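You operate a simulated robot arm through the tools that you are given. There is no shell and no other tool. Be economical: measure what you need, move in short steps, check, and stop when the job is done.

You are at the controls of a simulated two-armed robot. One attempt, no reset.

TASK
Pick up the sieve with an orange grip with one hand, pass it to the other hand and put it on the long steel bench. Set down upright: sieve with an orange grip.

The check looks at the end state, three seconds after you hand in, the way a careful person would. Anything else that was tipped, shoved, dropped, spilled or broken makes it a failure.

THE ROBOT
Two 7-joint arms with three-finger grippers on one trunk, on a base that drives. Base frame: it is fixed to the floor where the robot stands at the start and does not move with it; the origin is under the middle of the robot, x ahead of it, y to its left, z up; the surface under the hand at the start is at about z = 0.55. Lengths are in m, angles in degrees, forces in N, time in s.
The left shoulder is at the start at [0.044, 0.154, 1.001], the right one opposite. With the tool pointing down near the work surface each hand reaches from about 0.1 to 0.62 m from the robot's upright axis, wherever it stands, measured 20 degrees to its own side. Places, roughly: long steel bench [-1.5, 1.9, 0.9]. Payload 2.69 kg a hand.
The TCP of each hand is the grasp point between the finger pads, 0.029 m short of the fingertips. In the tool frame z runs along the fingers and y along their closing line. The gripper opens to 0.12 m. The gripper's body begins 0.078 m behind the TCP.
Orientation is that of the tool frame in the base frame, as [roll, pitch, yaw] about the fixed x, y, z axes, in that order (R = Rz(yaw) Ry(pitch) Rx(roll)). With the fingers straight down and closing along the base's y, the tool's x points along the base's -x, its y along +y and its z along -z.

THE INTERFACE
- The arms move only by the tool arm_command. It takes "left_deltas", "right_deltas" or both (then of equal length, played together; a hand with none holds still); each is a list of rows, each an object (a shift or turn left out is 0, a gripper value left out holds the last) with "hand": the finger opening in m, from 0 to 0.12; "travel": the shift along the tool's x, y, z in units of 300 mm (1.0 is 300 mm), a list of three; "rot": the turn, a rotation vector about the tool's x, y, z in units of 45 degrees (1.0 is 45 degrees), a list of three. In form: [{"hand": hand, "travel": [tx, ty, tz], "rot": [ax, ay, az]}, ...]. A call has 1 to 8 rows; each row is the pose to reach, as a shift and turn from the pose commanded when the call began, along the tool's axes at that moment. A call with a number of a shift or a turn outside -1 to 1 is refused whole. Rows are played at 5 a second. More than 0.05 m and 8.6 degrees between two rows, or a gripper value outside its range, and nothing of the call is played. A pose out of reach is approached as far as the arm can. The call stops where the force on the tool passes 40 N (or 10 N more than at its start, if that is more) or the arm is blocked; 0.2 s more then pass. The fingers move at their own pace and stop on an object; they squeeze with about 44 N. The grip force told is the motor's: it shows also when the fingers shut on nothing. Time passes only in rows, and 0.2 s behind the last, so rows that repeat a pose let the fingers close. It gives the time, the measured TCP pose, the force on the tool (base axes), the opening and the grip force at its end, in the units of the frame above (readings bear some noise), with the torque about the TCP (base axes, N m) and any sound that the robot's microphone picked up.
- Cameras (640 x 400 px; columns grow to the right, rows downward): "scene" is now at [0.1389, -0.0038, 1.1262]; the picture's right is [-0.20, -0.98, 0.00], its down [-0.80, 0.16, -0.58] and it looks along [0.57, -0.12, -0.81] (base axes); focal length 273 px, centre (320, 200). "left" rides on the left gripper at [0.063, 0, -0.104] in its tool frame; the picture's right is [0.00, 1.00, 0.00], its down [-0.83, 0.00, -0.56] and it looks along [-0.56, 0.00, 0.83] (tool axes); focal length 275 px, centre (320, 200). "right" rides on the right gripper at [0.063, 0, -0.104] in its tool frame; the picture's right is [0.00, 1.00, 0.00], its down [-0.83, 0.00, -0.56] and it looks along [-0.56, 0.00, 0.83] (tool axes); focal length 275 px, centre (320, 200). There is no depth. A picture from a camera that has moved, and an enlarged one, comes with that camera's place and axes in the base frame and with its lens. The place of the scene camera against the robot may be out by one fixed shift of up to 0.012 m in any direction.
- grab_frame(camera): a new picture of that camera. It takes no simulated time.
- raise_lower(by): slides the trunk up (or, below 0, down) by that many m; the arms and the scene camera ride with it, the base frame stays. It gives what a move gives, with no picture.
- roll_base(legs): drives the robot by 1 to 6 legs, each [ahead, left, turn to the left] in m, m and degrees, along the robot's own axes; the way and the turn of a leg run together, so that a leg with both is an arc; at most 1.5 m and 180 degrees a leg. The arms and the cameras ride along, it lands a little off, and it stops where it bumps. It gives what a move gives.
- pan_tilt(pan, tilt): turns the head with the scene camera to pan (to the left, within 80 degrees either way) and tilt (down, from -29 to 69), counted from straight ahead of the robot. It gives what a move gives.
- enlarge(camera, box): a new picture of the part [left, top, right, bottom] of that camera's present view, enlarged. It takes no simulated time.
- job_done(): hands the job in; it is judged then, once.

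Work in short steps. Places have to be worked out from the pictures, the camera data and where the tool is seen: move nearer, look again, correct. Check each grasp and each placing, and mend what went wrong. You have 120 turns and 108 pictures in all, those below and enlarged ones among them. Open the grippers and draw the arms clear of the work before you hand the job in, unless the task says otherwise; then end with one line.

The tools are called after ">>>" by a JSON object that holds its "method" and its "body". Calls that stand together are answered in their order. arm_command: Moves the arms, as the interface text tells. Its arguments: {"type":"object","properties":{"left_deltas":{"type":"array"},"right_deltas":{"type":"array"}},"required":[]} The other tools are called the same way: raise_lower (by) slides the trunk up or down; roll_base (legs) drives the base; pan_tilt (pan, tilt) turns the head that bears the scene camera; grab_frame (camera) takes a picture; enlarge (camera, box) takes an enlarged picture of a part of a camera's view; job_done () hands the job in.

At the start:

```text
time: 0.0
left_position: [0.2634, 0.0979, 0.7499]
left_ee_rot: [-180.0, 0.0, -180.0]
left_ft_force: [0.2, 0.3, 0.4]
left_ft_torque: [0.03, 0.0, 0.01]
left_width: 0.1199
left_grasp_force: 0.1
right_position: [0.4492, -0.1991, 0.8245]
right_ee_rot: [179.9, 0.1, 180.0]
right_ft_force: [0.8, -0.7, 0.0]
right_ft_torque: [0.03, 0.03, -0.01]
right_width: 0.1197
right_grasp_force: 0.0
trunk travel left (down, up): [-0.37, 0.068]
robot x, y, heading: [0.0007, 0.0014, -0.1]
head pan, tilt: [-11.6, 54.3]
```

scene: 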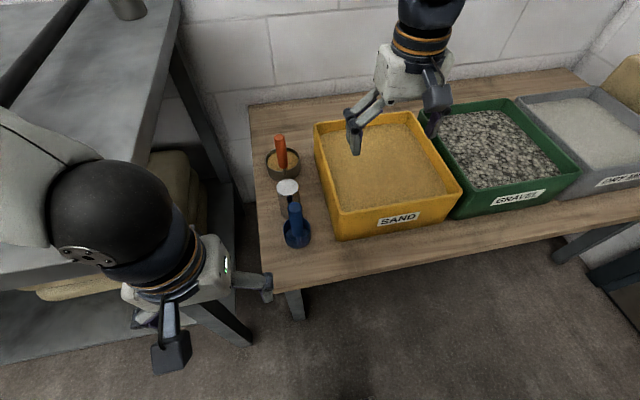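
right: 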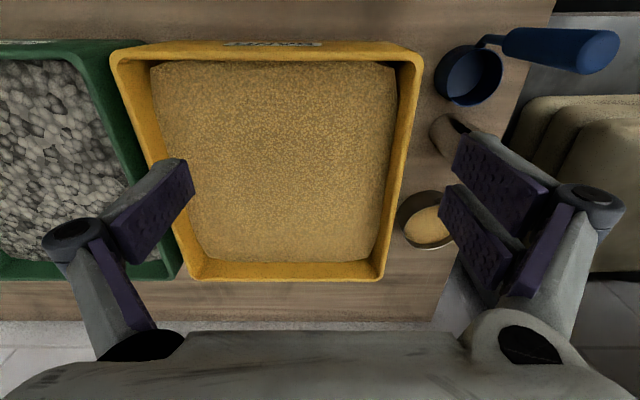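
left: 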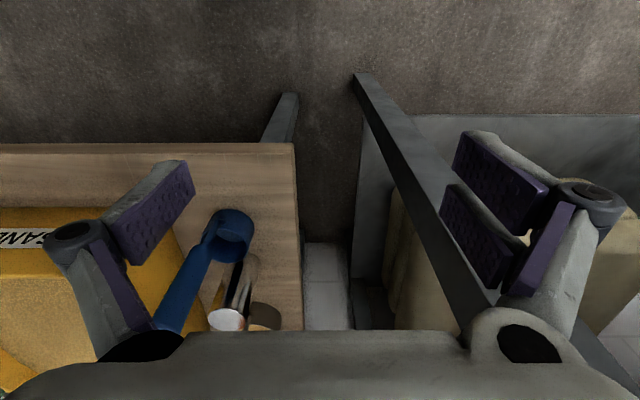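

The orange-gripped item seems to be the small round pan with an upright orange handle near the table's left edge. I take closer views of it.

>>> {"method": "enlarge", "body": {"camera": "scene", "box": [240, 110, 340, 260]}}

>>> {"method": "enlarge", "body": {"camera": "right", "box": [380, 20, 640, 280]}}

```text
2.67 times, centred on (290, 185) of scene
camera zoom: at [0.1389, -0.0038, 1.1262], right [-0.2, -0.98, 0.0], down [-0.8, 0.16, -0.58], along [0.57, -0.12, -0.81], focal length 728 px, centre (400, 240)
```

zoom: 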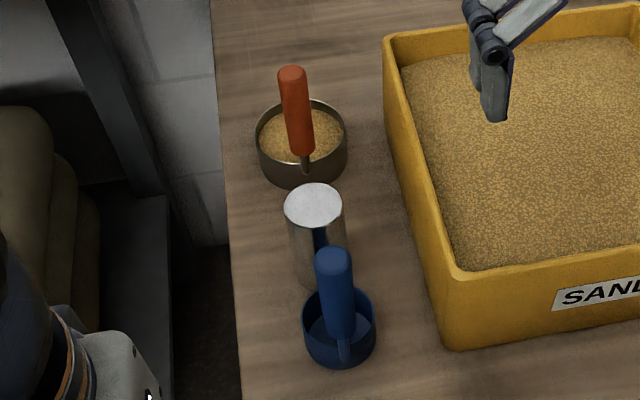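

```text
1.54 times, centred on (510, 150) of right
camera zoom: at [0.3872, -0.1998, 0.927], right [0.0, 1.0, 0.0], down [0.83, 0.0, 0.56], along [0.56, 0.0, -0.83], focal length 424 px, centre (28, 277)
```

zoom: 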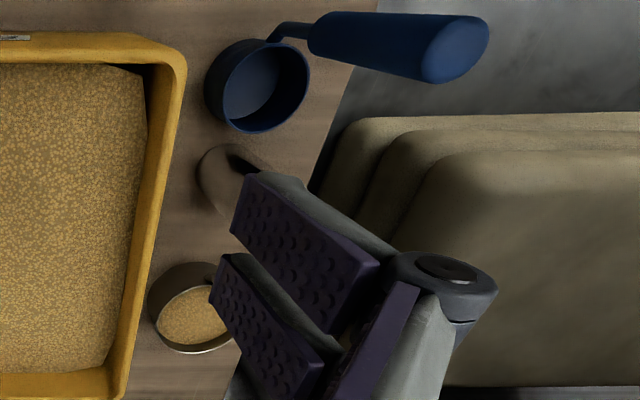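

The sieve's handle stands upright at about (0.615, -0.02), with the orange part from z 0.62 to 0.71, and the pan is ahead of it. I plan to pick it from above with the left hand. I first raise the left hand and partly close it.

>>> {"method": "arm_command", "body": {"left_deltas": [{"hand": 0.07, "travel": [0, 0, -0.15]}, {"hand": 0.07, "travel": [0, 0, -0.3]}, {"hand": 0.07, "travel": [0, 0, -0.4]}]}}

>>> {"method": "roll_base", "body": {"legs": [[0.0, -0.14, 0]]}}

```text
time: 0.8
left_position: [0.2605, 0.0978, 0.8711]
left_ee_rot: [180.0, -0.1, -180.0]
left_ft_force: [0.4, -0.1, -0.7]
left_ft_torque: [0.0, 0.0, 0.03]
left_width: 0.0699
left_grasp_force: 0.2
right_position: [0.4515, -0.2006, 0.824]
right_ee_rot: [-180.0, 0.1, -179.9]
right_ft_force: [0.6, -0.6, -0.5]
right_ft_torque: [0.03, -0.03, -0.01]
right_width: 0.1199
right_grasp_force: 0.0
trunk travel left (down, up): [-0.37, 0.068]
robot x, y, heading: [-0.0003, -0.0002, -0.1]
head pan, tilt: [-11.6, 54.3]
```

```text
time: 2.5
left_position: [0.2603, -0.0443, 0.8698]
left_ee_rot: [180.0, 0.0, 179.9]
left_ft_force: [0.1, -0.3, 0.3]
left_ft_torque: [-0.01, 0.03, 0.0]
left_width: 0.0702
left_grasp_force: 0.1
right_position: [0.4489, -0.3415, 0.8244]
right_ee_rot: [-180.0, 0.1, -180.0]
right_ft_force: [-0.6, -0.7, 0.4]
right_ft_torque: [-0.02, 0.03, -0.01]
right_width: 0.12
right_grasp_force: 0.1
trunk travel left (down, up): [-0.37, 0.068]
robot x, y, heading: [-0.0017, -0.1397, 0.2]
head pan, tilt: [-11.6, 54.3]
```

The base has moved 0.14 to the right. Now the left hand goes ahead at height z 0.87 and I look down.

>>> {"method": "arm_command", "body": {"left_deltas": [{"travel": [-0.15, 0, 0]}, {"travel": [-0.3, 0, 0]}, {"travel": [-0.45, 0.02, 0]}, {"travel": [-0.6, 0.05, 0]}, {"travel": [-0.75, 0.07, 0]}, {"travel": [-0.85, 0.08, 0]}]}}

>>> {"method": "grab_frame", "body": {"camera": "left"}}

>>> {"method": "grab_frame", "body": {"camera": "scene"}}

```text
time: 3.9
left_position: [0.5169, -0.0192, 0.8709]
left_ee_rot: [180.0, 0.0, 179.9]
left_ft_force: [1.0, -0.2, 0.8]
left_ft_torque: [-0.03, 0.01, -0.01]
left_width: 0.0699
left_grasp_force: 0.0
right_position: [0.449, -0.3402, 0.8232]
right_ee_rot: [-180.0, 0.1, 179.9]
right_ft_force: [0.0, -0.3, -0.3]
right_ft_torque: [0.01, 0.0, 0.01]
right_width: 0.1198
right_grasp_force: 0.1
trunk travel left (down, up): [-0.37, 0.068]
robot x, y, heading: [-0.003, -0.1399, -0.0]
head pan, tilt: [-11.6, 54.3]
```

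```text
102 pictures are left
camera left: at [0.4538, -0.0198, 0.9761], right [0.01, 1.0, 0.0], down [0.83, -0.01, 0.56], along [0.56, 0.0, -0.83], focal length 275 px, centre (320, 200)
```

left: 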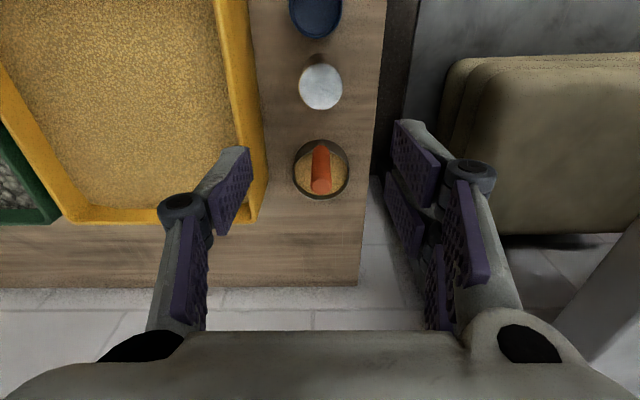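

```text
101 pictures are left
camera scene: at [0.1389, -0.1443, 1.1261], right [-0.2, -0.98, 0.0], down [-0.79, 0.17, -0.58], along [0.57, -0.12, -0.81], focal length 273 px, centre (320, 200)
```

scene: 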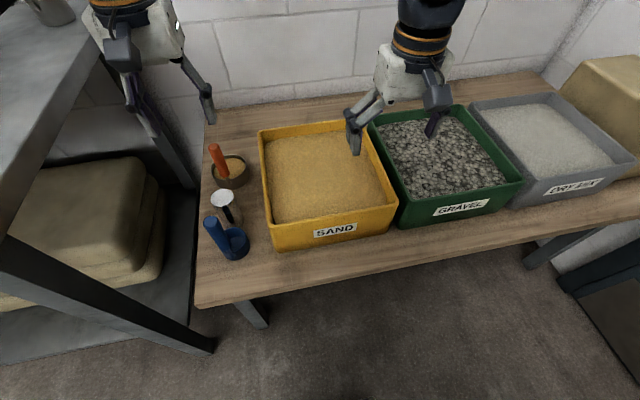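

The left picture puts the handle at about (0.605, -0.018). I zoom in to pin down its height and x.

>>> {"method": "enlarge", "body": {"camera": "scene", "box": [190, 130, 270, 190]}}

>>> {"method": "enlarge", "body": {"camera": "left", "box": [270, 120, 370, 220]}}

```text
6.67 times, centred on (230, 160) of scene
camera zoom: at [0.1389, -0.1443, 1.1261], right [-0.2, -0.98, 0.0], down [-0.79, 0.17, -0.58], along [0.57, -0.12, -0.81], focal length 1821 px, centre (920, 467)
```

zoom: 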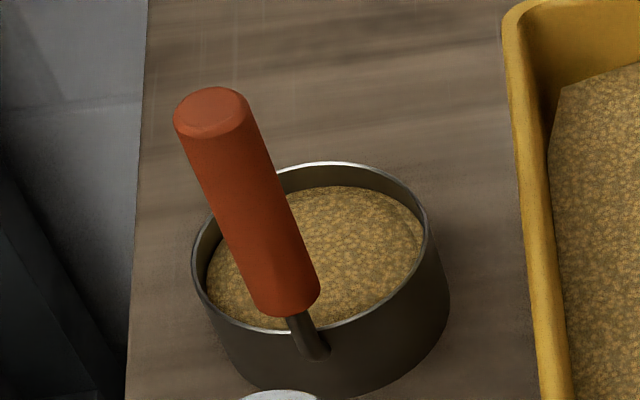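

```text
4.00 times, centred on (320, 170) of left
camera zoom: at [0.4538, -0.0198, 0.9761], right [0.01, 1.0, 0.0], down [0.83, -0.01, 0.56], along [0.56, 0.0, -0.83], focal length 1101 px, centre (320, 320)
```

zoom: 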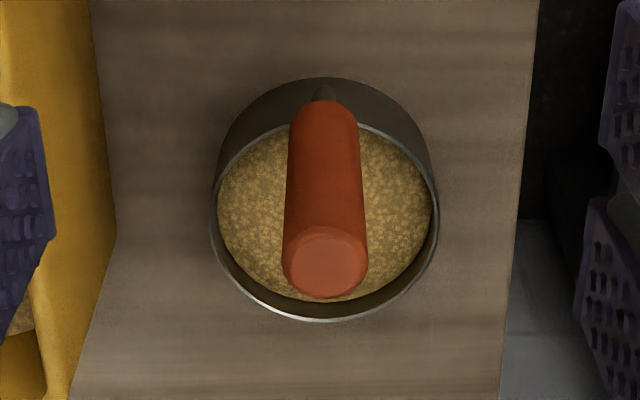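

The sieve carries a heap of sand, so it must stay level. I judge the handle's top to be at (0.596, -0.018, 0.735) and its diameter about 0.021. I move over it and check.

>>> {"method": "arm_command", "body": {"left_deltas": [{"travel": [-0.14, 0.005, 0]}, {"travel": [-0.263, 0.005, 0]}, {"travel": [-0.263, 0.005, 0.15]}]}}

>>> {"method": "grab_frame", "body": {"camera": "left"}}

>>> {"method": "enlarge", "body": {"camera": "scene", "box": [150, 60, 310, 180]}}

```text
time: 4.7
left_position: [0.5963, -0.0146, 0.8275]
left_ee_rot: [-180.0, 0.0, 179.9]
left_ft_force: [1.0, 0.5, 0.6]
left_ft_torque: [-0.02, 0.02, 0.02]
left_width: 0.07
left_grasp_force: 0.0
left hand out of reach, approached as far as the arm can: row 2
right_position: [0.4502, -0.3403, 0.8229]
right_ee_rot: [-180.0, 0.1, -180.0]
right_ft_force: [0.0, -0.2, -0.6]
right_ft_torque: [-0.02, 0.0, 0.0]
right_width: 0.1202
right_grasp_force: 0.1
trunk travel left (down, up): [-0.37, 0.068]
robot x, y, heading: [-0.0005, -0.1385, -0.0]
head pan, tilt: [-11.6, 54.3]
```

```text
98 pictures are left
camera left: at [0.5328, -0.014, 0.9315], right [0.01, 1.0, 0.0], down [0.83, -0.01, 0.56], along [0.56, 0.0, -0.83], focal length 275 px, centre (320, 200)
```

left: 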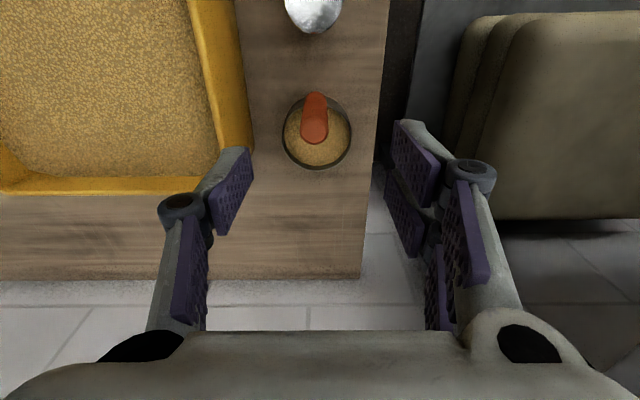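

```text
3.33 times, centred on (230, 120) of scene
camera zoom: at [0.1392, -0.1437, 1.126], right [-0.2, -0.98, 0.0], down [-0.8, 0.16, -0.58], along [0.57, -0.12, -0.81], focal length 910 px, centre (620, 467)
```

zoom: 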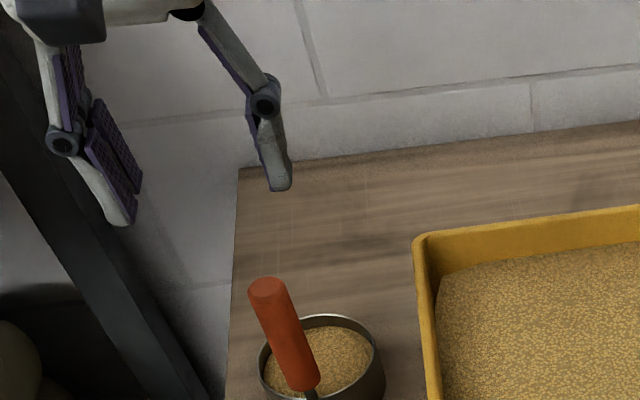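

The handle is at (0.602, -0.018). I lower the hand to z 0.718 around its upper part.

>>> {"method": "arm_command", "body": {"left_deltas": [{"travel": [-0.02, -0.012, 0.1]}, {"travel": [-0.02, -0.012, 0.2]}, {"travel": [-0.02, -0.012, 0.3]}, {"travel": [-0.02, -0.012, 0.365]}]}}

>>> {"method": "grab_frame", "body": {"camera": "left"}}

>>> {"method": "enlarge", "body": {"camera": "scene", "box": [150, 70, 310, 190]}}

```text
time: 5.7
left_position: [0.5931, -0.0223, 0.7188]
left_ee_rot: [180.0, 0.0, 179.8]
left_ft_force: [-0.4, -0.1, 0.1]
left_ft_torque: [0.03, -0.01, 0.0]
left_width: 0.07
left_grasp_force: 0.1
left hand out of reach, approached as far as the arm can: row 1, 2, 3, 4
right_position: [0.4501, -0.3401, 0.8227]
right_ee_rot: [-180.0, 0.1, 179.9]
right_ft_force: [0.6, -0.4, 0.4]
right_ft_torque: [0.03, -0.01, -0.03]
right_width: 0.1201
right_grasp_force: 0.0
trunk travel left (down, up): [-0.37, 0.068]
robot x, y, heading: [0.0002, -0.1391, -0.3]
head pan, tilt: [-11.6, 54.3]
```

```text
96 pictures are left
camera left: at [0.5293, -0.0211, 0.8225], right [0.01, 1.0, 0.0], down [0.83, -0.01, 0.56], along [0.56, 0.0, -0.83], focal length 275 px, centre (320, 200)
```

left: 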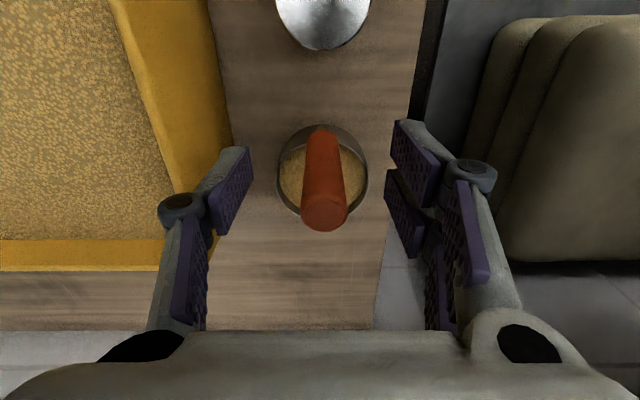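

```text
3.33 times, centred on (230, 130) of scene
camera zoom: at [0.1386, -0.1447, 1.1262], right [-0.2, -0.98, 0.0], down [-0.79, 0.17, -0.58], along [0.57, -0.12, -0.81], focal length 910 px, centre (620, 433)
```

zoom: 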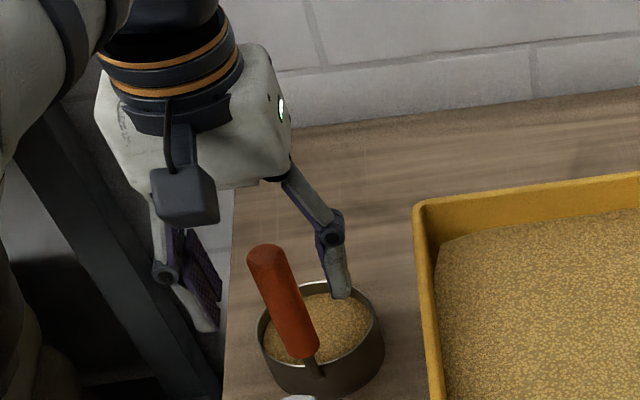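

The fingers straddle the handle, but the arm's reach leaves it about 6 mm short in x. I roll ahead 8 mm to centre the pads on the handle.

>>> {"method": "roll_base", "body": {"legs": [[0.008, 0, 0]]}}

>>> {"method": "grab_frame", "body": {"camera": "left"}}

```text
time: 6.5
left_position: [0.6011, -0.022, 0.717]
left_ee_rot: [-180.0, -0.1, 179.9]
left_ft_force: [0.5, -0.1, 0.0]
left_ft_torque: [0.01, 0.0, 0.01]
left_width: 0.0701
left_grasp_force: 0.0
right_position: [0.4582, -0.34, 0.8222]
right_ee_rot: [-180.0, 0.2, 179.8]
right_ft_force: [0.4, -0.1, 0.1]
right_ft_torque: [-0.01, 0.01, -0.01]
right_width: 0.12
right_grasp_force: 0.1
trunk travel left (down, up): [-0.37, 0.068]
robot x, y, heading: [0.0045, -0.1431, -0.1]
head pan, tilt: [-11.6, 54.3]
```

```text
94 pictures are left
camera left: at [0.5375, -0.021, 0.8223], right [0.01, 1.0, 0.0], down [0.83, -0.01, 0.56], along [0.56, 0.0, -0.83], focal length 275 px, centre (320, 200)
```

left: 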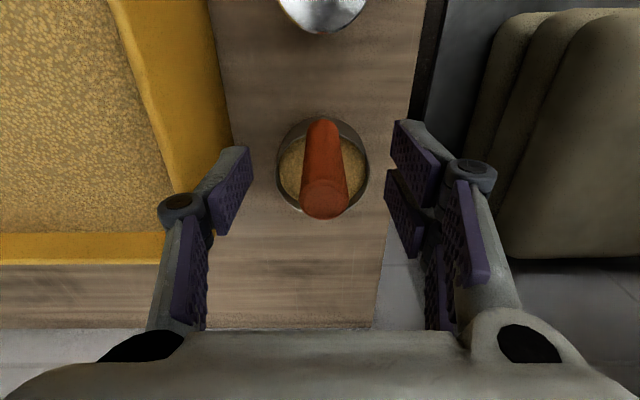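

The pads are now centred in x. I shift 2.5 mm in y and close gently on the handle.

>>> {"method": "arm_command", "body": {"left_deltas": [{"hand": 0.07, "travel": [0, 0.008, 0]}, {"hand": 0.03, "travel": [0, 0.008, 0]}, {"hand": 0.0, "travel": [0, 0.008, 0]}, {"hand": 0.0, "travel": [0, 0.008, 0]}, {"hand": 0.0, "travel": [0, 0.008, 0]}]}}

>>> {"method": "enlarge", "body": {"camera": "scene", "box": [150, 70, 310, 190]}}

>>> {"method": "grab_frame", "body": {"camera": "left"}}

```text
time: 7.7
left_position: [0.6008, -0.0206, 0.7165]
left_ee_rot: [179.9, 0.0, 180.0]
left_ft_force: [-1.4, 0.1, -0.7]
left_ft_torque: [0.02, 0.08, 0.03]
left_width: 0.0228
left_grasp_force: 44.1
right_position: [0.4572, -0.3408, 0.8235]
right_ee_rot: [179.9, 0.1, 179.8]
right_ft_force: [-0.1, 0.2, 0.0]
right_ft_torque: [-0.02, 0.0, 0.0]
right_width: 0.12
right_grasp_force: 0.0
trunk travel left (down, up): [-0.37, 0.068]
robot x, y, heading: [0.0095, -0.1421, -0.1]
head pan, tilt: [-11.6, 54.3]
```

```text
3.33 times, centred on (230, 130) of scene
camera zoom: at [0.1465, -0.1442, 1.1262], right [-0.2, -0.98, 0.0], down [-0.79, 0.17, -0.58], along [0.57, -0.12, -0.81], focal length 910 px, centre (620, 433)
```

zoom: 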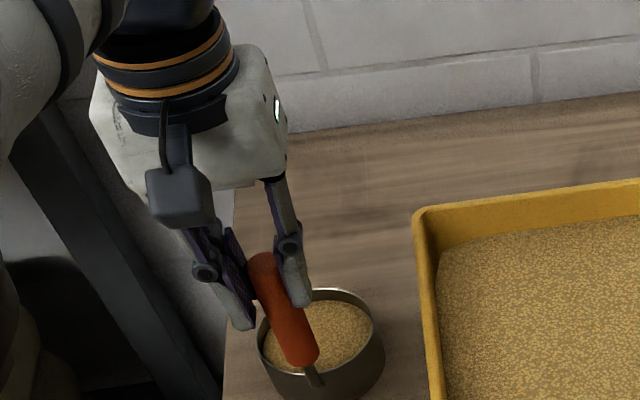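

```text
92 pictures are left
camera left: at [0.5375, -0.0186, 0.8222], right [0.01, 1.0, 0.0], down [0.83, -0.01, 0.56], along [0.56, 0.0, -0.83], focal length 275 px, centre (320, 200)
```

left: 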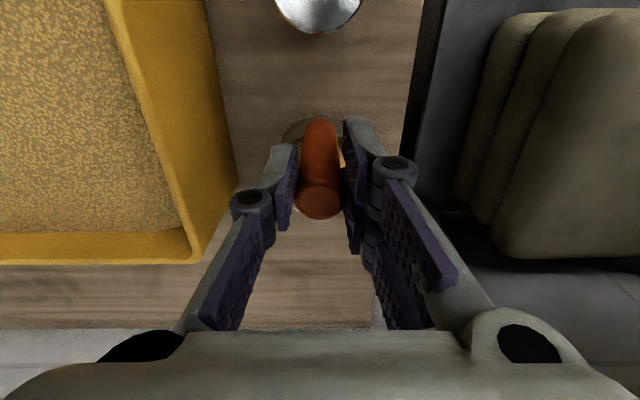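

Gripped at width 0.023 with 44 N. I raise it straight up 3 cm with the trunk to weigh it and check for sag.

>>> {"method": "raise_lower", "body": {"by": 0.03}}

>>> {"method": "enlarge", "body": {"camera": "scene", "box": [150, 70, 310, 190]}}

>>> {"method": "grab_frame", "body": {"camera": "left"}}

```text
time: 8.4
left_position: [0.6082, -0.0187, 0.7908]
left_ee_rot: [-179.9, 4.0, 179.9]
left_ft_force: [0.3, -0.2, -2.3]
left_ft_torque: [0.0, 0.13, 0.0]
left_width: 0.0227
left_grasp_force: 44.5
right_position: [0.4572, -0.3405, 0.8522]
right_ee_rot: [-180.0, 0.0, 179.8]
right_ft_force: [-0.7, -0.5, -0.1]
right_ft_torque: [0.02, 0.03, 0.0]
right_width: 0.1198
right_grasp_force: 0.1
trunk travel left (down, up): [-0.4, 0.038]
robot x, y, heading: [0.0074, -0.143, -0.1]
head pan, tilt: [-11.6, 54.3]
```

```text
3.33 times, centred on (230, 130) of scene
camera zoom: at [0.1259, -0.1441, 1.1624], right [-0.2, -0.98, 0.0], down [-0.8, 0.17, -0.58], along [0.57, -0.12, -0.81], focal length 910 px, centre (620, 433)
```

zoom: 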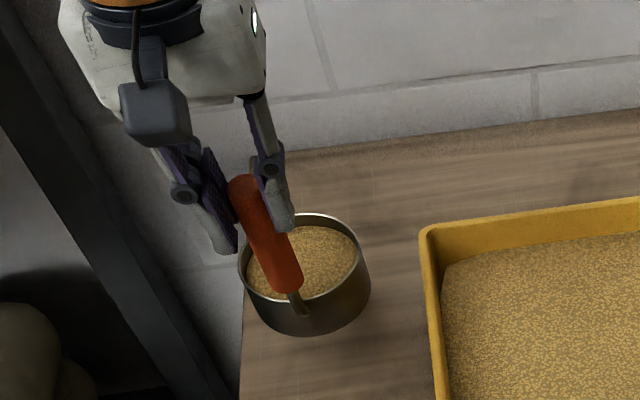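

```text
90 pictures are left
camera left: at [0.538, -0.0182, 0.8911], right [0.01, 1.0, 0.0], down [0.79, 0.0, 0.61], along [0.61, 0.0, -0.79], focal length 275 px, centre (320, 200)
```

left: 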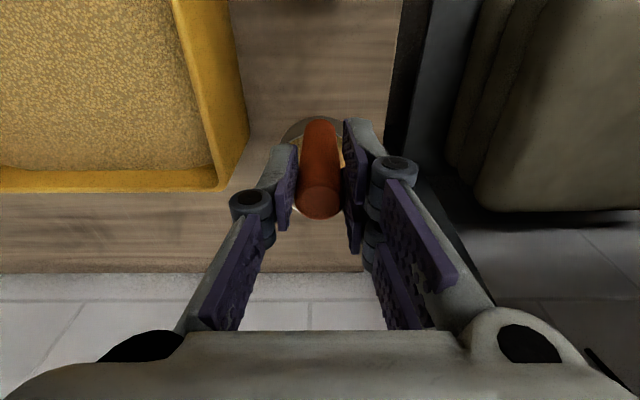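

The sieve came up (about 0.23 kg) and the grip held. The hand reads 4° of pitch, so I hold still a moment and read again.

>>> {"method": "arm_command", "body": {"left_deltas": [{"travel": [0, 0, 0]}, {"travel": [0, 0, 0]}]}}

>>> {"method": "grab_frame", "body": {"camera": "scene"}}

```text
time: 9.0
left_position: [0.608, -0.0194, 0.7924]
left_ee_rot: [-179.9, 4.2, 179.8]
left_ft_force: [0.7, 0.0, -1.9]
left_ft_torque: [0.03, 0.13, -0.02]
left_width: 0.0223
left_grasp_force: 44.1
right_position: [0.4573, -0.3403, 0.8532]
right_ee_rot: [180.0, 0.1, 179.8]
right_ft_force: [-0.6, 0.0, -0.4]
right_ft_torque: [-0.02, -0.03, -0.02]
right_width: 0.1201
right_grasp_force: 0.0
trunk travel left (down, up): [-0.4, 0.038]
robot x, y, heading: [0.007, -0.1397, -0.2]
head pan, tilt: [-11.6, 54.3]
```

```text
89 pictures are left
camera scene: at [0.1251, -0.1442, 1.1626], right [-0.2, -0.98, 0.0], down [-0.79, 0.17, -0.58], along [0.57, -0.12, -0.81], focal length 273 px, centre (320, 200)
```

scene: 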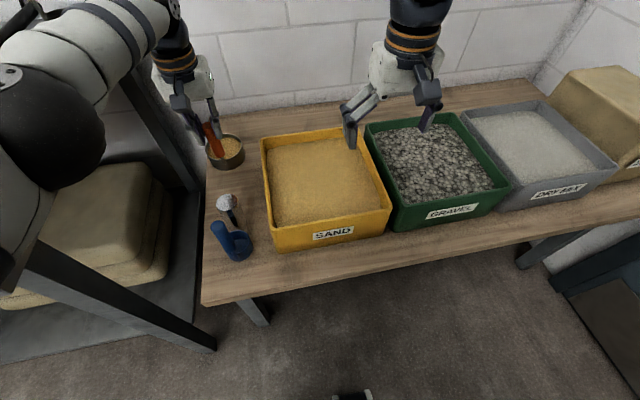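

The arm is at the edge of its reach, which likely explains the tilt. I bring the hand up and slightly back, staying well above the steel can.

>>> {"method": "arm_command", "body": {"left_deltas": [{"travel": [0.05, 0, 0]}, {"travel": [0.1, 0, -0.05]}, {"travel": [0.13, 0, -0.1]}, {"travel": [0.15, 0, -0.15]}]}}

>>> {"method": "grab_frame", "body": {"camera": "left"}}

```text
time: 10.0
left_position: [0.5601, -0.0211, 0.8337]
left_ee_rot: [180.0, 4.3, 179.9]
left_ft_force: [0.4, 0.8, -1.8]
left_ft_torque: [-0.01, 0.12, 0.04]
left_width: 0.0226
left_grasp_force: 44.3
right_position: [0.4564, -0.3402, 0.8532]
right_ee_rot: [180.0, 0.1, 179.9]
right_ft_force: [-0.2, -0.3, -0.2]
right_ft_torque: [0.04, 0.02, 0.0]
right_width: 0.12
right_grasp_force: 0.1
trunk travel left (down, up): [-0.4, 0.038]
robot x, y, heading: [0.0043, -0.1372, -0.2]
head pan, tilt: [-11.6, 54.3]
```

```text
88 pictures are left
camera left: at [0.4888, -0.0196, 0.9335], right [0.01, 1.0, 0.0], down [0.79, 0.0, 0.62], along [0.62, 0.0, -0.79], focal length 275 px, centre (320, 200)
```

left: 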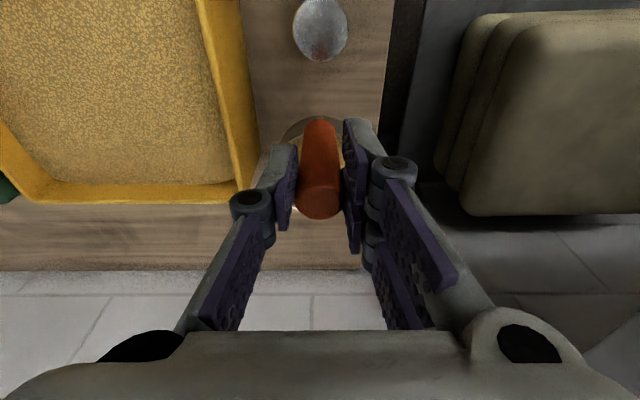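

Tilt is stable at 4.3°, so it is part of the commanded pose. I correct it with a tool-y turn and raise a bit more.

>>> {"method": "arm_command", "body": {"left_deltas": [{"travel": [0, 0, -0.08], "rot": [0, 0.05, 0]}, {"travel": [0, 0, -0.17], "rot": [0, 0.095, 0]}, {"travel": [0.05, 0, -0.25], "rot": [0, 0.095, 0]}]}}

```text
time: 10.8
left_position: [0.5384, -0.0185, 0.9068]
left_ee_rot: [-180.0, 0.0, 179.8]
left_ft_force: [0.4, -0.1, -1.0]
left_ft_torque: [0.01, 0.11, 0.02]
left_width: 0.0222
left_grasp_force: 44.0
right_position: [0.4575, -0.3401, 0.854]
right_ee_rot: [-180.0, 0.0, 179.9]
right_ft_force: [-1.0, -1.4, 0.8]
right_ft_torque: [0.03, -0.01, -0.02]
right_width: 0.1202
right_grasp_force: 0.1
trunk travel left (down, up): [-0.4, 0.038]
robot x, y, heading: [0.0053, -0.1413, -0.1]
head pan, tilt: [-11.6, 54.3]
```

Level again, with the pan bottom at about z 0.74, above everything on the table. I draw the hand nearer and look around to the left for the bench.

>>> {"method": "arm_command", "body": {"left_deltas": [{"travel": [0.12, 0, -0.03]}, {"travel": [0.24, 0, -0.06]}, {"travel": [0.36, 0, -0.08]}]}}

>>> {"method": "pan_tilt", "body": {"pan": 80, "tilt": 20}}

>>> {"method": "grab_frame", "body": {"camera": "scene"}}

>>> {"method": "pan_tilt", "body": {"pan": 35, "tilt": 30}}

>>> {"method": "grab_frame", "body": {"camera": "scene"}}

```text
time: 11.6
left_position: [0.4319, -0.0187, 0.93]
left_ee_rot: [180.0, 0.0, 179.9]
left_ft_force: [-0.3, 0.4, -2.3]
left_ft_torque: [-0.04, 0.09, 0.03]
left_width: 0.0226
left_grasp_force: 43.9
right_position: [0.4562, -0.3398, 0.8535]
right_ee_rot: [180.0, 0.1, 179.8]
right_ft_force: [0.4, -0.2, -0.3]
right_ft_torque: [0.02, -0.02, -0.01]
right_width: 0.1202
right_grasp_force: 0.0
trunk travel left (down, up): [-0.4, 0.038]
robot x, y, heading: [0.0068, -0.1382, 0.1]
head pan, tilt: [-11.6, 54.3]
```

```text
time: 13.3
left_position: [0.4325, -0.0207, 0.9291]
left_ee_rot: [180.0, -0.1, 179.9]
left_ft_force: [-0.2, 0.9, -2.4]
left_ft_torque: [0.01, 0.09, -0.02]
left_width: 0.0225
left_grasp_force: 43.9
right_position: [0.458, -0.3416, 0.8549]
right_ee_rot: [179.9, 0.1, 180.0]
right_ft_force: [0.5, 0.0, -0.6]
right_ft_torque: [-0.02, -0.01, -0.01]
right_width: 0.1199
right_grasp_force: 0.0
trunk travel left (down, up): [-0.4, 0.038]
robot x, y, heading: [0.0072, -0.1383, 0.2]
head pan, tilt: [80.0, 20.0]
```

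```text
87 pictures are left
camera scene: at [0.0702, -0.0376, 1.2137], right [0.98, -0.18, 0.0], down [-0.06, -0.34, -0.94], along [0.17, 0.92, -0.34], focal length 273 px, centre (320, 200)
```

scene: 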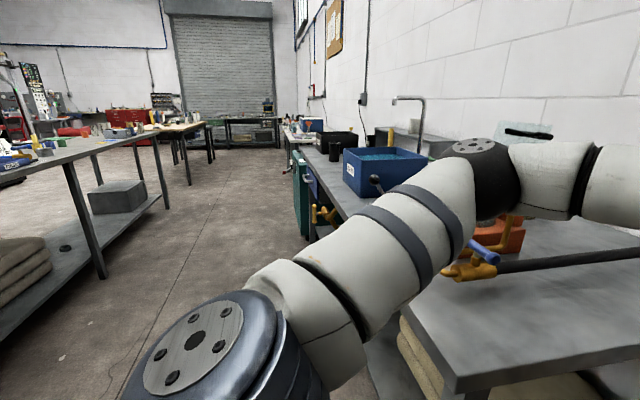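

```text
time: 14.4
left_position: [0.4336, -0.019, 0.9294]
left_ee_rot: [-179.9, 0.1, 179.8]
left_ft_force: [0.2, -0.5, -2.2]
left_ft_torque: [0.0, 0.11, -0.01]
left_width: 0.0223
left_grasp_force: 44.4
right_position: [0.4572, -0.3395, 0.8527]
right_ee_rot: [-180.0, 0.2, 179.8]
right_ft_force: [0.5, 0.4, 0.6]
right_ft_torque: [0.03, -0.01, -0.03]
right_width: 0.1201
right_grasp_force: 0.1
trunk travel left (down, up): [-0.4, 0.038]
robot x, y, heading: [0.0041, -0.1423, -0.2]
head pan, tilt: [35.0, 30.0]
```

```text
86 pictures are left
camera scene: at [0.1279, -0.0775, 1.1977], right [0.57, -0.82, 0.0], down [-0.41, -0.29, -0.87], along [0.71, 0.5, -0.5], focal length 273 px, centre (320, 200)
```

scene: 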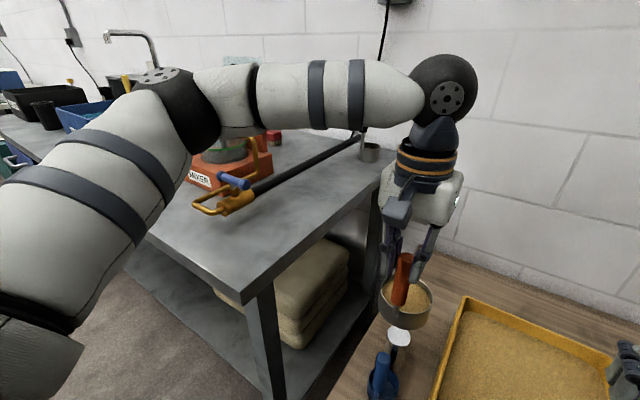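

The long steel bench runs along y with its near edge at about x = -1.14 and its top at about z 0.9. I raise the hand a little more for clearance, then back away from the table for the handover.

>>> {"method": "arm_command", "body": {"left_deltas": [{"travel": [0, 0, -0.1]}, {"travel": [0, 0, -0.17]}]}}

>>> {"method": "roll_base", "body": {"legs": [[-0.45, 0, 0]]}}

>>> {"method": "pan_tilt", "body": {"pan": 0, "tilt": 35}}

>>> {"method": "grab_frame", "body": {"camera": "scene"}}

```text
time: 15.0
left_position: [0.4319, -0.0206, 0.9827]
left_ee_rot: [-180.0, 0.0, 179.8]
left_ft_force: [0.3, -0.8, -1.6]
left_ft_torque: [-0.01, 0.1, -0.03]
left_width: 0.0226
left_grasp_force: 44.1
right_position: [0.4564, -0.3407, 0.8532]
right_ee_rot: [179.9, 0.1, 179.9]
right_ft_force: [-0.2, 0.4, 0.1]
right_ft_torque: [0.0, 0.0, -0.01]
right_width: 0.1201
right_grasp_force: 0.0
trunk travel left (down, up): [-0.4, 0.038]
robot x, y, heading: [0.01, -0.1419, -0.4]
head pan, tilt: [35.0, 30.0]
```

```text
time: 17.7
left_position: [-0.0157, -0.0197, 0.9828]
left_ee_rot: [-180.0, 0.0, 179.8]
left_ft_force: [-0.2, -0.4, -2.3]
left_ft_torque: [-0.03, 0.1, 0.01]
left_width: 0.0223
left_grasp_force: 44.2
right_position: [0.0093, -0.3396, 0.8536]
right_ee_rot: [-179.9, 0.1, 179.8]
right_ft_force: [0.2, 1.0, 0.3]
right_ft_torque: [0.0, -0.03, -0.03]
right_width: 0.1199
right_grasp_force: 0.1
trunk travel left (down, up): [-0.4, 0.038]
robot x, y, heading: [-0.4404, -0.137, 0.0]
head pan, tilt: [35.0, 30.0]
```

```text
time: 18.7
left_position: [-0.0158, -0.0191, 0.9824]
left_ee_rot: [180.0, -0.1, 179.8]
left_ft_force: [0.5, 0.6, -2.1]
left_ft_torque: [0.0, 0.1, 0.01]
left_width: 0.0222
left_grasp_force: 43.6
right_position: [0.0089, -0.3397, 0.8535]
right_ee_rot: [-179.9, 0.0, 179.8]
right_ft_force: [0.0, -0.6, 0.5]
right_ft_torque: [0.02, -0.03, 0.0]
right_width: 0.1201
right_grasp_force: 0.0
trunk travel left (down, up): [-0.4, 0.038]
robot x, y, heading: [-0.4397, -0.1406, -0.3]
head pan, tilt: [0.0, 35.0]
```

```text
85 pictures are left
camera scene: at [-0.3057, -0.1282, 1.1899], right [0.0, -1.0, 0.0], down [-0.57, 0.0, -0.82], along [0.82, 0.0, -0.57], focal length 273 px, centre (320, 200)
```

scene: 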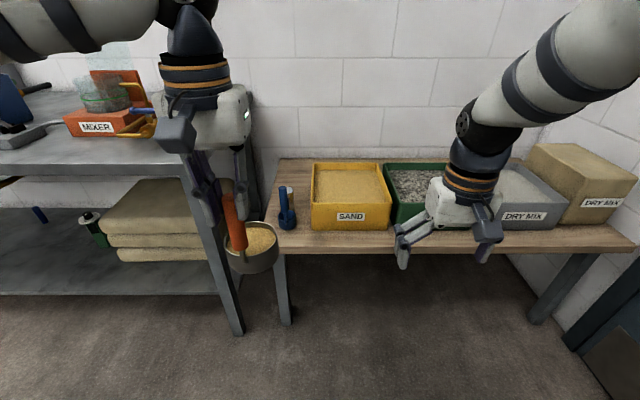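

The sieve hangs upright. I move the left hand 8 cm ahead for room, and turn the right hand 45° to the left while bringing it nearer, still clear of the sieve.

>>> {"method": "arm_command", "body": {"left_deltas": [{"travel": [-0.04, 0, 0]}, {"travel": [-0.09, 0, 0]}, {"travel": [-0.14, 0, 0]}, {"travel": [-0.19, 0, 0]}, {"travel": [-0.24, 0, 0]}, {"travel": [-0.267, 0, 0]}], "right_deltas": [{"hand": 0.07, "travel": [0.02, 0.05, -0.03], "rot": [0, 0, -0.17]}, {"hand": 0.07, "travel": [0.04, 0.1, -0.06], "rot": [0, 0, -0.34]}, {"hand": 0.07, "travel": [0.07, 0.15, -0.09], "rot": [0, 0, -0.5]}, {"hand": 0.07, "travel": [0.09, 0.2, -0.12], "rot": [0, 0, -0.67]}, {"hand": 0.07, "travel": [0.11, 0.25, -0.14], "rot": [0, 0, -0.84]}, {"hand": 0.07, "travel": [0.13, 0.3, -0.167], "rot": [0, 0, -1.0]}]}}

>>> {"method": "grab_frame", "body": {"camera": "scene"}}

```text
time: 20.1
left_position: [0.0654, -0.0197, 0.9834]
left_ee_rot: [180.0, 0.0, 179.8]
left_ft_force: [-0.3, 0.1, -1.0]
left_ft_torque: [0.03, 0.13, 0.0]
left_width: 0.0225
left_grasp_force: 44.4
right_position: [-0.0293, -0.2498, 0.904]
right_ee_rot: [-179.9, 0.1, -135.1]
right_ft_force: [-0.2, 0.6, -0.2]
right_ft_torque: [0.03, 0.01, -0.01]
right_width: 0.0701
right_grasp_force: 0.1
trunk travel left (down, up): [-0.4, 0.038]
robot x, y, heading: [-0.4407, -0.1356, -0.3]
head pan, tilt: [0.0, 35.0]
```

```text
84 pictures are left
camera scene: at [-0.3058, -0.1282, 1.1899], right [0.0, -1.0, 0.0], down [-0.57, 0.0, -0.82], along [0.82, 0.0, -0.57], focal length 273 px, centre (320, 200)
```

scene: 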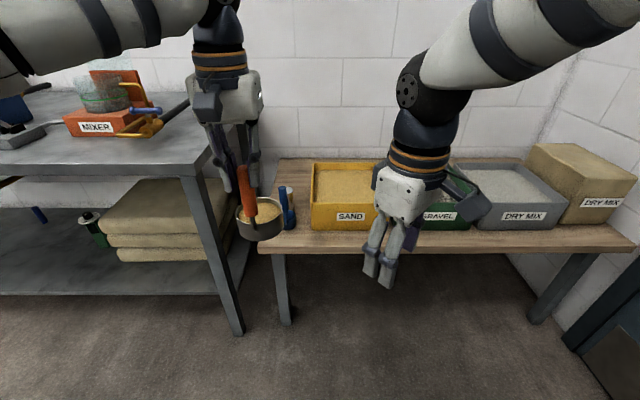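

Yaw is set. Now I pitch the right hand up by 45°, keeping the TCP in place.

>>> {"method": "arm_command", "body": {"right_deltas": [{"rot": [0, -0.17, 0]}, {"rot": [0, -0.34, 0]}, {"rot": [0, -0.5, 0]}, {"rot": [0, -0.67, 0]}, {"rot": [0, -0.84, 0]}, {"rot": [0, -1.0, 0]}]}}

>>> {"method": "grab_frame", "body": {"camera": "scene"}}

```text
time: 21.5
left_position: [0.0659, -0.0217, 0.983]
left_ee_rot: [-180.0, -0.1, 179.8]
left_ft_force: [1.0, 0.8, -2.4]
left_ft_torque: [0.02, 0.14, -0.02]
left_width: 0.0225
left_grasp_force: 44.9
right_position: [-0.0294, -0.2492, 0.9027]
right_ee_rot: [179.6, 45.1, -135.5]
right_ft_force: [0.0, -0.6, 0.5]
right_ft_torque: [0.04, 0.03, 0.05]
right_width: 0.0698
right_grasp_force: 0.1
trunk travel left (down, up): [-0.4, 0.038]
robot x, y, heading: [-0.4409, -0.1355, -0.1]
head pan, tilt: [0.0, 35.0]
```

```text
83 pictures are left
camera scene: at [-0.3054, -0.1302, 1.1898], right [0.0, -1.0, 0.0], down [-0.57, 0.0, -0.82], along [0.82, 0.0, -0.57], focal length 273 px, centre (320, 200)
```

scene: 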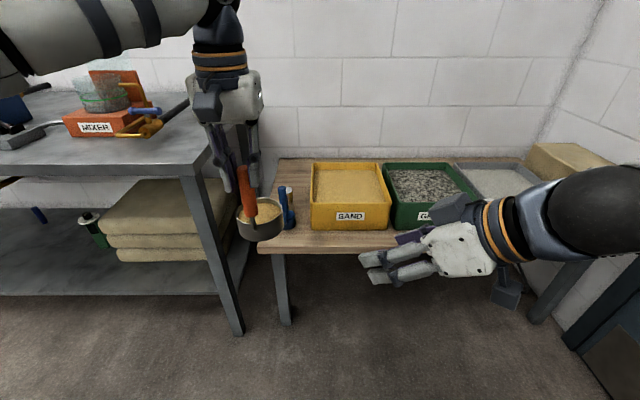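

Good; the wrist copes. I pitch the remaining 45° to horizontal.

>>> {"method": "arm_command", "body": {"right_deltas": [{"rot": [0, -0.17, 0]}, {"rot": [0, -0.34, 0]}, {"rot": [0, -0.5, 0]}, {"rot": [0, -0.67, 0]}, {"rot": [0, -0.84, 0]}, {"rot": [0, -1.0, 0]}]}}

>>> {"method": "grab_frame", "body": {"camera": "scene"}}

>>> {"method": "grab_frame", "body": {"camera": "right"}}

```text
time: 22.9
left_position: [0.0638, -0.0203, 0.9819]
left_ee_rot: [180.0, -0.2, 179.8]
left_ft_force: [-0.1, -0.2, -2.4]
left_ft_torque: [0.0, 0.06, 0.0]
left_width: 0.0222
left_grasp_force: 44.0
right_position: [-0.0115, -0.2429, 0.9053]
right_ee_rot: [-65.8, 89.5, -20.8]
right_ft_force: [-0.6, 0.9, -1.2]
right_ft_torque: [0.06, -0.05, 0.01]
right_width: 0.0699
right_grasp_force: 0.1
right hand out of reach, approached as far as the arm can: row 4, 5, 6
trunk travel left (down, up): [-0.4, 0.038]
robot x, y, heading: [-0.4409, -0.1414, -0.3]
head pan, tilt: [0.0, 35.0]
```

```text
82 pictures are left
camera scene: at [-0.3055, -0.1292, 1.1894], right [0.0, -1.0, 0.0], down [-0.57, 0.0, -0.82], along [0.82, 0.0, -0.57], focal length 273 px, centre (320, 200)
```

scene: 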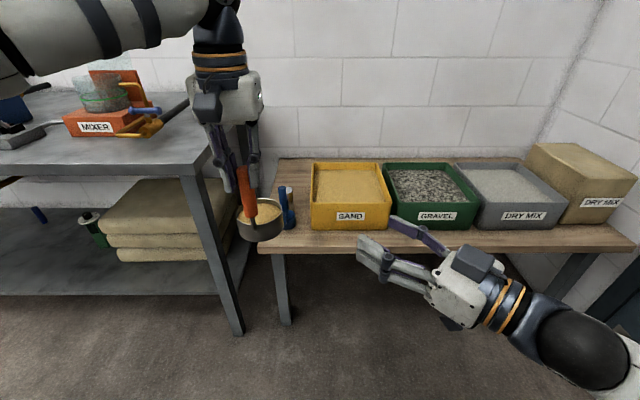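

```text
81 pictures are left
camera right: at [-0.0844, -0.3172, 0.8425], right [-0.71, 0.71, -0.01], down [-0.4, -0.39, 0.83], along [0.58, 0.59, 0.56], focal length 275 px, centre (320, 200)
```

right: 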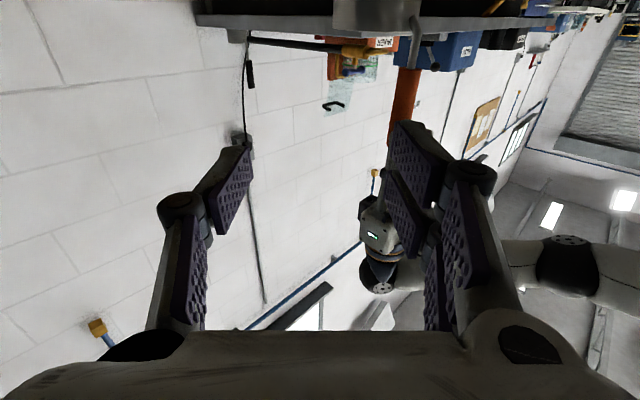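

The right hand is horizontal, pointing 45° to the left. I align it laterally with the handle's lower part and advance to about 10 cm from it.

>>> {"method": "arm_command", "body": {"right_deltas": [{"travel": [-0.03, 0.1, 0.0]}, {"travel": [-0.06, 0.2, 0.05]}, {"travel": [-0.077, 0.28, 0.15]}, {"travel": [-0.077, 0.33, 0.25]}, {"travel": [-0.077, 0.33, 0.33]}]}}

>>> {"method": "grab_frame", "body": {"camera": "scene"}}

>>> {"method": "grab_frame", "body": {"camera": "right"}}

```text
time: 24.1
left_position: [0.0637, -0.0196, 0.9831]
left_ee_rot: [-179.9, -0.2, 179.9]
left_ft_force: [-0.1, 0.5, -1.5]
left_ft_torque: [-0.01, 0.09, -0.01]
left_width: 0.0224
left_grasp_force: 43.8
right_position: [-0.0114, -0.1011, 0.9287]
right_ee_rot: [-75.3, 90.0, -30.5]
right_ft_force: [-0.1, -0.4, -0.2]
right_ft_torque: [-0.04, 0.01, -0.02]
right_width: 0.0696
right_grasp_force: 0.0
right hand out of reach, approached as far as the arm can: row 1
trunk travel left (down, up): [-0.4, 0.038]
robot x, y, heading: [-0.4404, -0.1378, -0.3]
head pan, tilt: [0.0, 35.0]
```

```text
80 pictures are left
camera scene: at [-0.3055, -0.1282, 1.1899], right [0.0, -1.0, 0.0], down [-0.57, 0.0, -0.82], along [0.82, 0.0, -0.57], focal length 273 px, centre (320, 200)
```

scene: 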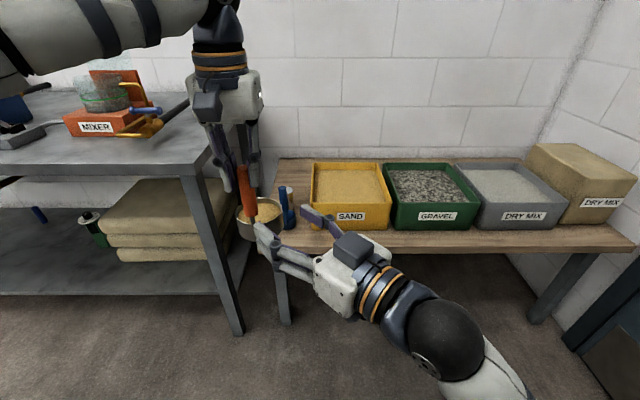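

```text
79 pictures are left
camera right: at [-0.0852, -0.1753, 0.865], right [-0.7, 0.71, -0.01], down [-0.4, -0.39, 0.83], along [0.59, 0.59, 0.56], focal length 275 px, centre (320, 200)
```

right: 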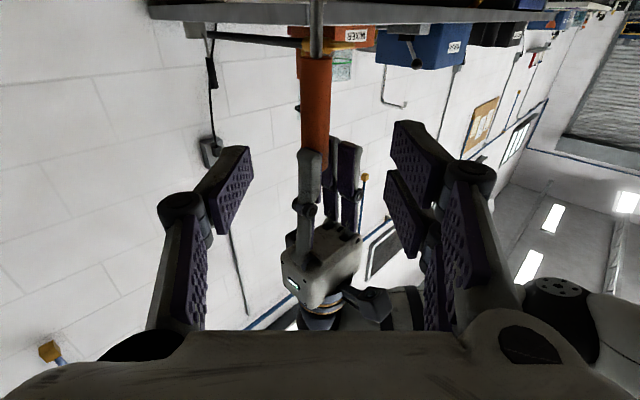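

The handle sits centred between the right fingers, and the TCP height meets the lower free part of the grip. I advance to about 4 cm short and check again.

>>> {"method": "arm_command", "body": {"right_deltas": [{"travel": [0.012, 0.0, 0.08]}, {"travel": [0.012, 0.0, 0.16]}, {"travel": [0.012, 0.0, 0.23]}]}}

>>> {"method": "grab_frame", "body": {"camera": "right"}}

>>> {"method": "enlarge", "body": {"camera": "scene", "box": [160, 120, 360, 300]}}

```text
time: 24.9
left_position: [0.0649, -0.0203, 0.9826]
left_ee_rot: [-179.9, -0.1, 179.8]
left_ft_force: [0.8, 0.4, -2.0]
left_ft_torque: [0.05, 0.11, -0.03]
left_width: 0.0223
left_grasp_force: 43.9
right_position: [0.0381, -0.0527, 0.9248]
right_ee_rot: [-81.5, 89.9, -36.8]
right_ft_force: [-0.4, 0.2, 0.1]
right_ft_torque: [0.0, 0.0, 0.0]
right_width: 0.0696
right_grasp_force: 0.2
trunk travel left (down, up): [-0.4, 0.038]
robot x, y, heading: [-0.4407, -0.1389, -0.4]
head pan, tilt: [0.0, 35.0]
```

```text
78 pictures are left
camera right: at [-0.0345, -0.1266, 0.8599], right [-0.7, 0.71, -0.01], down [-0.4, -0.39, 0.83], along [0.59, 0.59, 0.56], focal length 275 px, centre (320, 200)
```

right: 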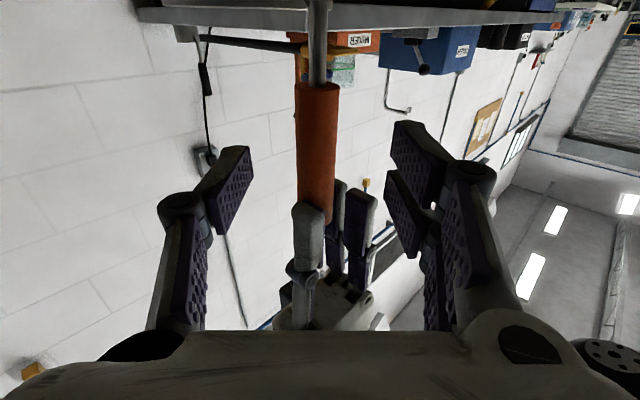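

```text
2.22 times, centred on (260, 210) of scene
camera zoom: at [-0.3055, -0.1281, 1.1899], right [0.0, -1.0, 0.0], down [-0.57, 0.0, -0.82], along [0.82, 0.0, -0.57], focal length 607 px, centre (453, 178)
```

zoom: 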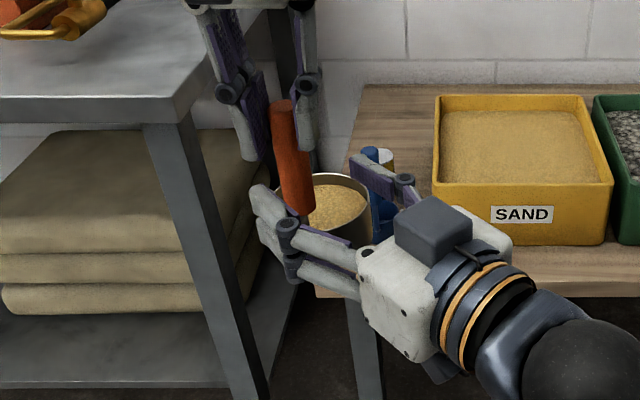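

Still centred. I advance the last 4.2 cm and then look before closing.

>>> {"method": "arm_command", "body": {"right_deltas": [{"travel": [0.0, -0.005, 0.07]}, {"travel": [0.0, -0.005, 0.138]}]}}

>>> {"method": "grab_frame", "body": {"camera": "right"}}

>>> {"method": "enlarge", "body": {"camera": "scene", "box": [160, 120, 360, 300]}}

```text
time: 25.5
left_position: [0.0637, -0.0198, 0.9842]
left_ee_rot: [-179.9, -0.2, 179.9]
left_ft_force: [0.3, 0.0, -2.3]
left_ft_torque: [0.01, 0.12, -0.01]
left_width: 0.0225
left_grasp_force: 44.4
right_position: [0.068, -0.0241, 0.9255]
right_ee_rot: [-38.6, 89.9, 6.1]
right_ft_force: [-0.5, 0.3, 0.4]
right_ft_torque: [-0.02, 0.01, -0.04]
right_width: 0.0698
right_grasp_force: 0.0
trunk travel left (down, up): [-0.4, 0.038]
robot x, y, heading: [-0.4406, -0.1436, -0.3]
head pan, tilt: [0.0, 35.0]
```

```text
76 pictures are left
camera right: at [-0.0051, -0.0982, 0.8613], right [-0.7, 0.71, -0.01], down [-0.4, -0.39, 0.83], along [0.59, 0.59, 0.56], focal length 275 px, centre (320, 200)
```

right: 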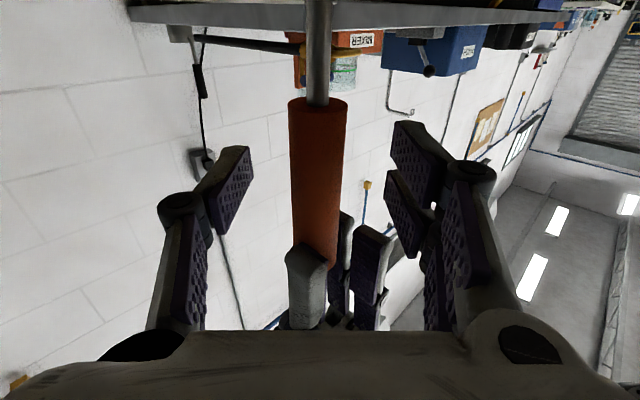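

```text
2.22 times, centred on (260, 210) of scene
camera zoom: at [-0.3056, -0.1282, 1.1899], right [0.0, -1.0, 0.0], down [-0.57, 0.0, -0.82], along [0.82, 0.0, -0.57], focal length 607 px, centre (453, 178)
```

zoom: 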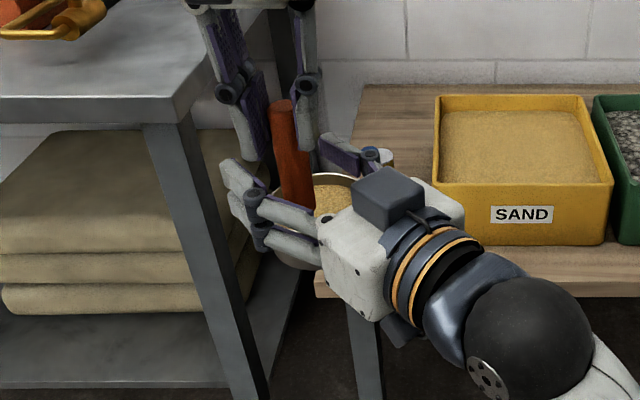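

The TCP is on the handle, midway between the orange bottom and the left fingertips. I close the right gripper.

>>> {"method": "arm_command", "body": {"right_deltas": [{"hand": 0.04, "travel": [0, -0.003, 0]}, {"hand": 0.0, "travel": [0, -0.003, 0]}, {"hand": 0.0, "travel": [0, -0.003, 0]}, {"hand": 0.0, "travel": [0, -0.003, 0]}]}}

>>> {"method": "grab_frame", "body": {"camera": "right"}}

>>> {"method": "enlarge", "body": {"camera": "scene", "box": [160, 120, 360, 300]}}

```text
time: 26.5
left_position: [0.0651, -0.0189, 0.983]
left_ee_rot: [-180.0, -0.1, 179.9]
left_ft_force: [-6.0, 3.6, -2.3]
left_ft_torque: [-0.14, -0.07, -0.03]
left_width: 0.0225
left_grasp_force: 44.2
right_position: [0.0694, -0.0265, 0.9253]
right_ee_rot: [-55.8, 89.9, -11.0]
right_ft_force: [6.3, -3.2, -0.3]
right_ft_torque: [0.33, 0.59, 0.01]
right_width: 0.022
right_grasp_force: 44.1
trunk travel left (down, up): [-0.4, 0.038]
robot x, y, heading: [-0.4411, -0.1429, -0.1]
head pan, tilt: [0.0, 35.0]
```

```text
74 pictures are left
camera right: at [-0.0049, -0.0998, 0.8616], right [-0.7, 0.71, -0.01], down [-0.4, -0.39, 0.83], along [0.59, 0.59, 0.56], focal length 275 px, centre (320, 200)
```

right: 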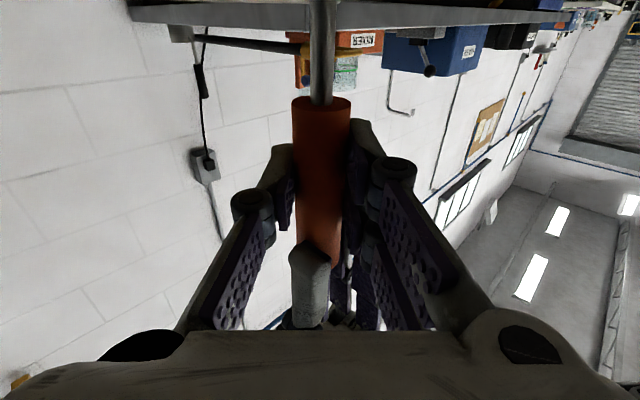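

```text
2.22 times, centred on (260, 210) of scene
camera zoom: at [-0.3057, -0.1283, 1.1899], right [0.0, -1.0, 0.0], down [-0.57, 0.0, -0.82], along [0.82, 0.0, -0.57], focal length 607 px, centre (453, 178)
```

zoom: 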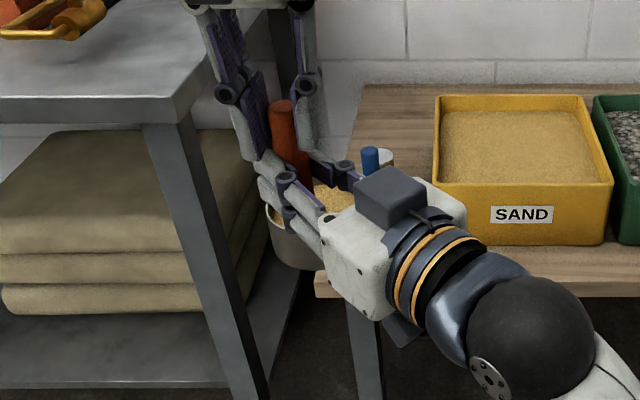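

Both hands hold it, with a side load of about 7 N between them. I relieve it by nudging the right hand about 2 mm along its -y.

>>> {"method": "arm_command", "body": {"right_deltas": [{"hand": 0.0, "travel": [0, -0.006, 0]}, {"hand": 0.0, "travel": [0, -0.006, 0]}]}}

```text
time: 27.1
left_position: [0.0635, -0.0207, 0.9838]
left_ee_rot: [-179.9, 0.0, 179.9]
left_ft_force: [-1.7, 1.0, -1.7]
left_ft_torque: [-0.11, -0.14, -0.02]
left_width: 0.0225
left_grasp_force: 43.8
right_position: [0.0694, -0.0257, 0.926]
right_ee_rot: [-35.2, 90.0, 9.7]
right_ft_force: [1.6, -1.3, 0.8]
right_ft_torque: [0.21, 0.34, 0.02]
right_width: 0.022
right_grasp_force: 43.9
trunk travel left (down, up): [-0.4, 0.038]
robot x, y, heading: [-0.4424, -0.1358, -0.3]
head pan, tilt: [0.0, 35.0]
```

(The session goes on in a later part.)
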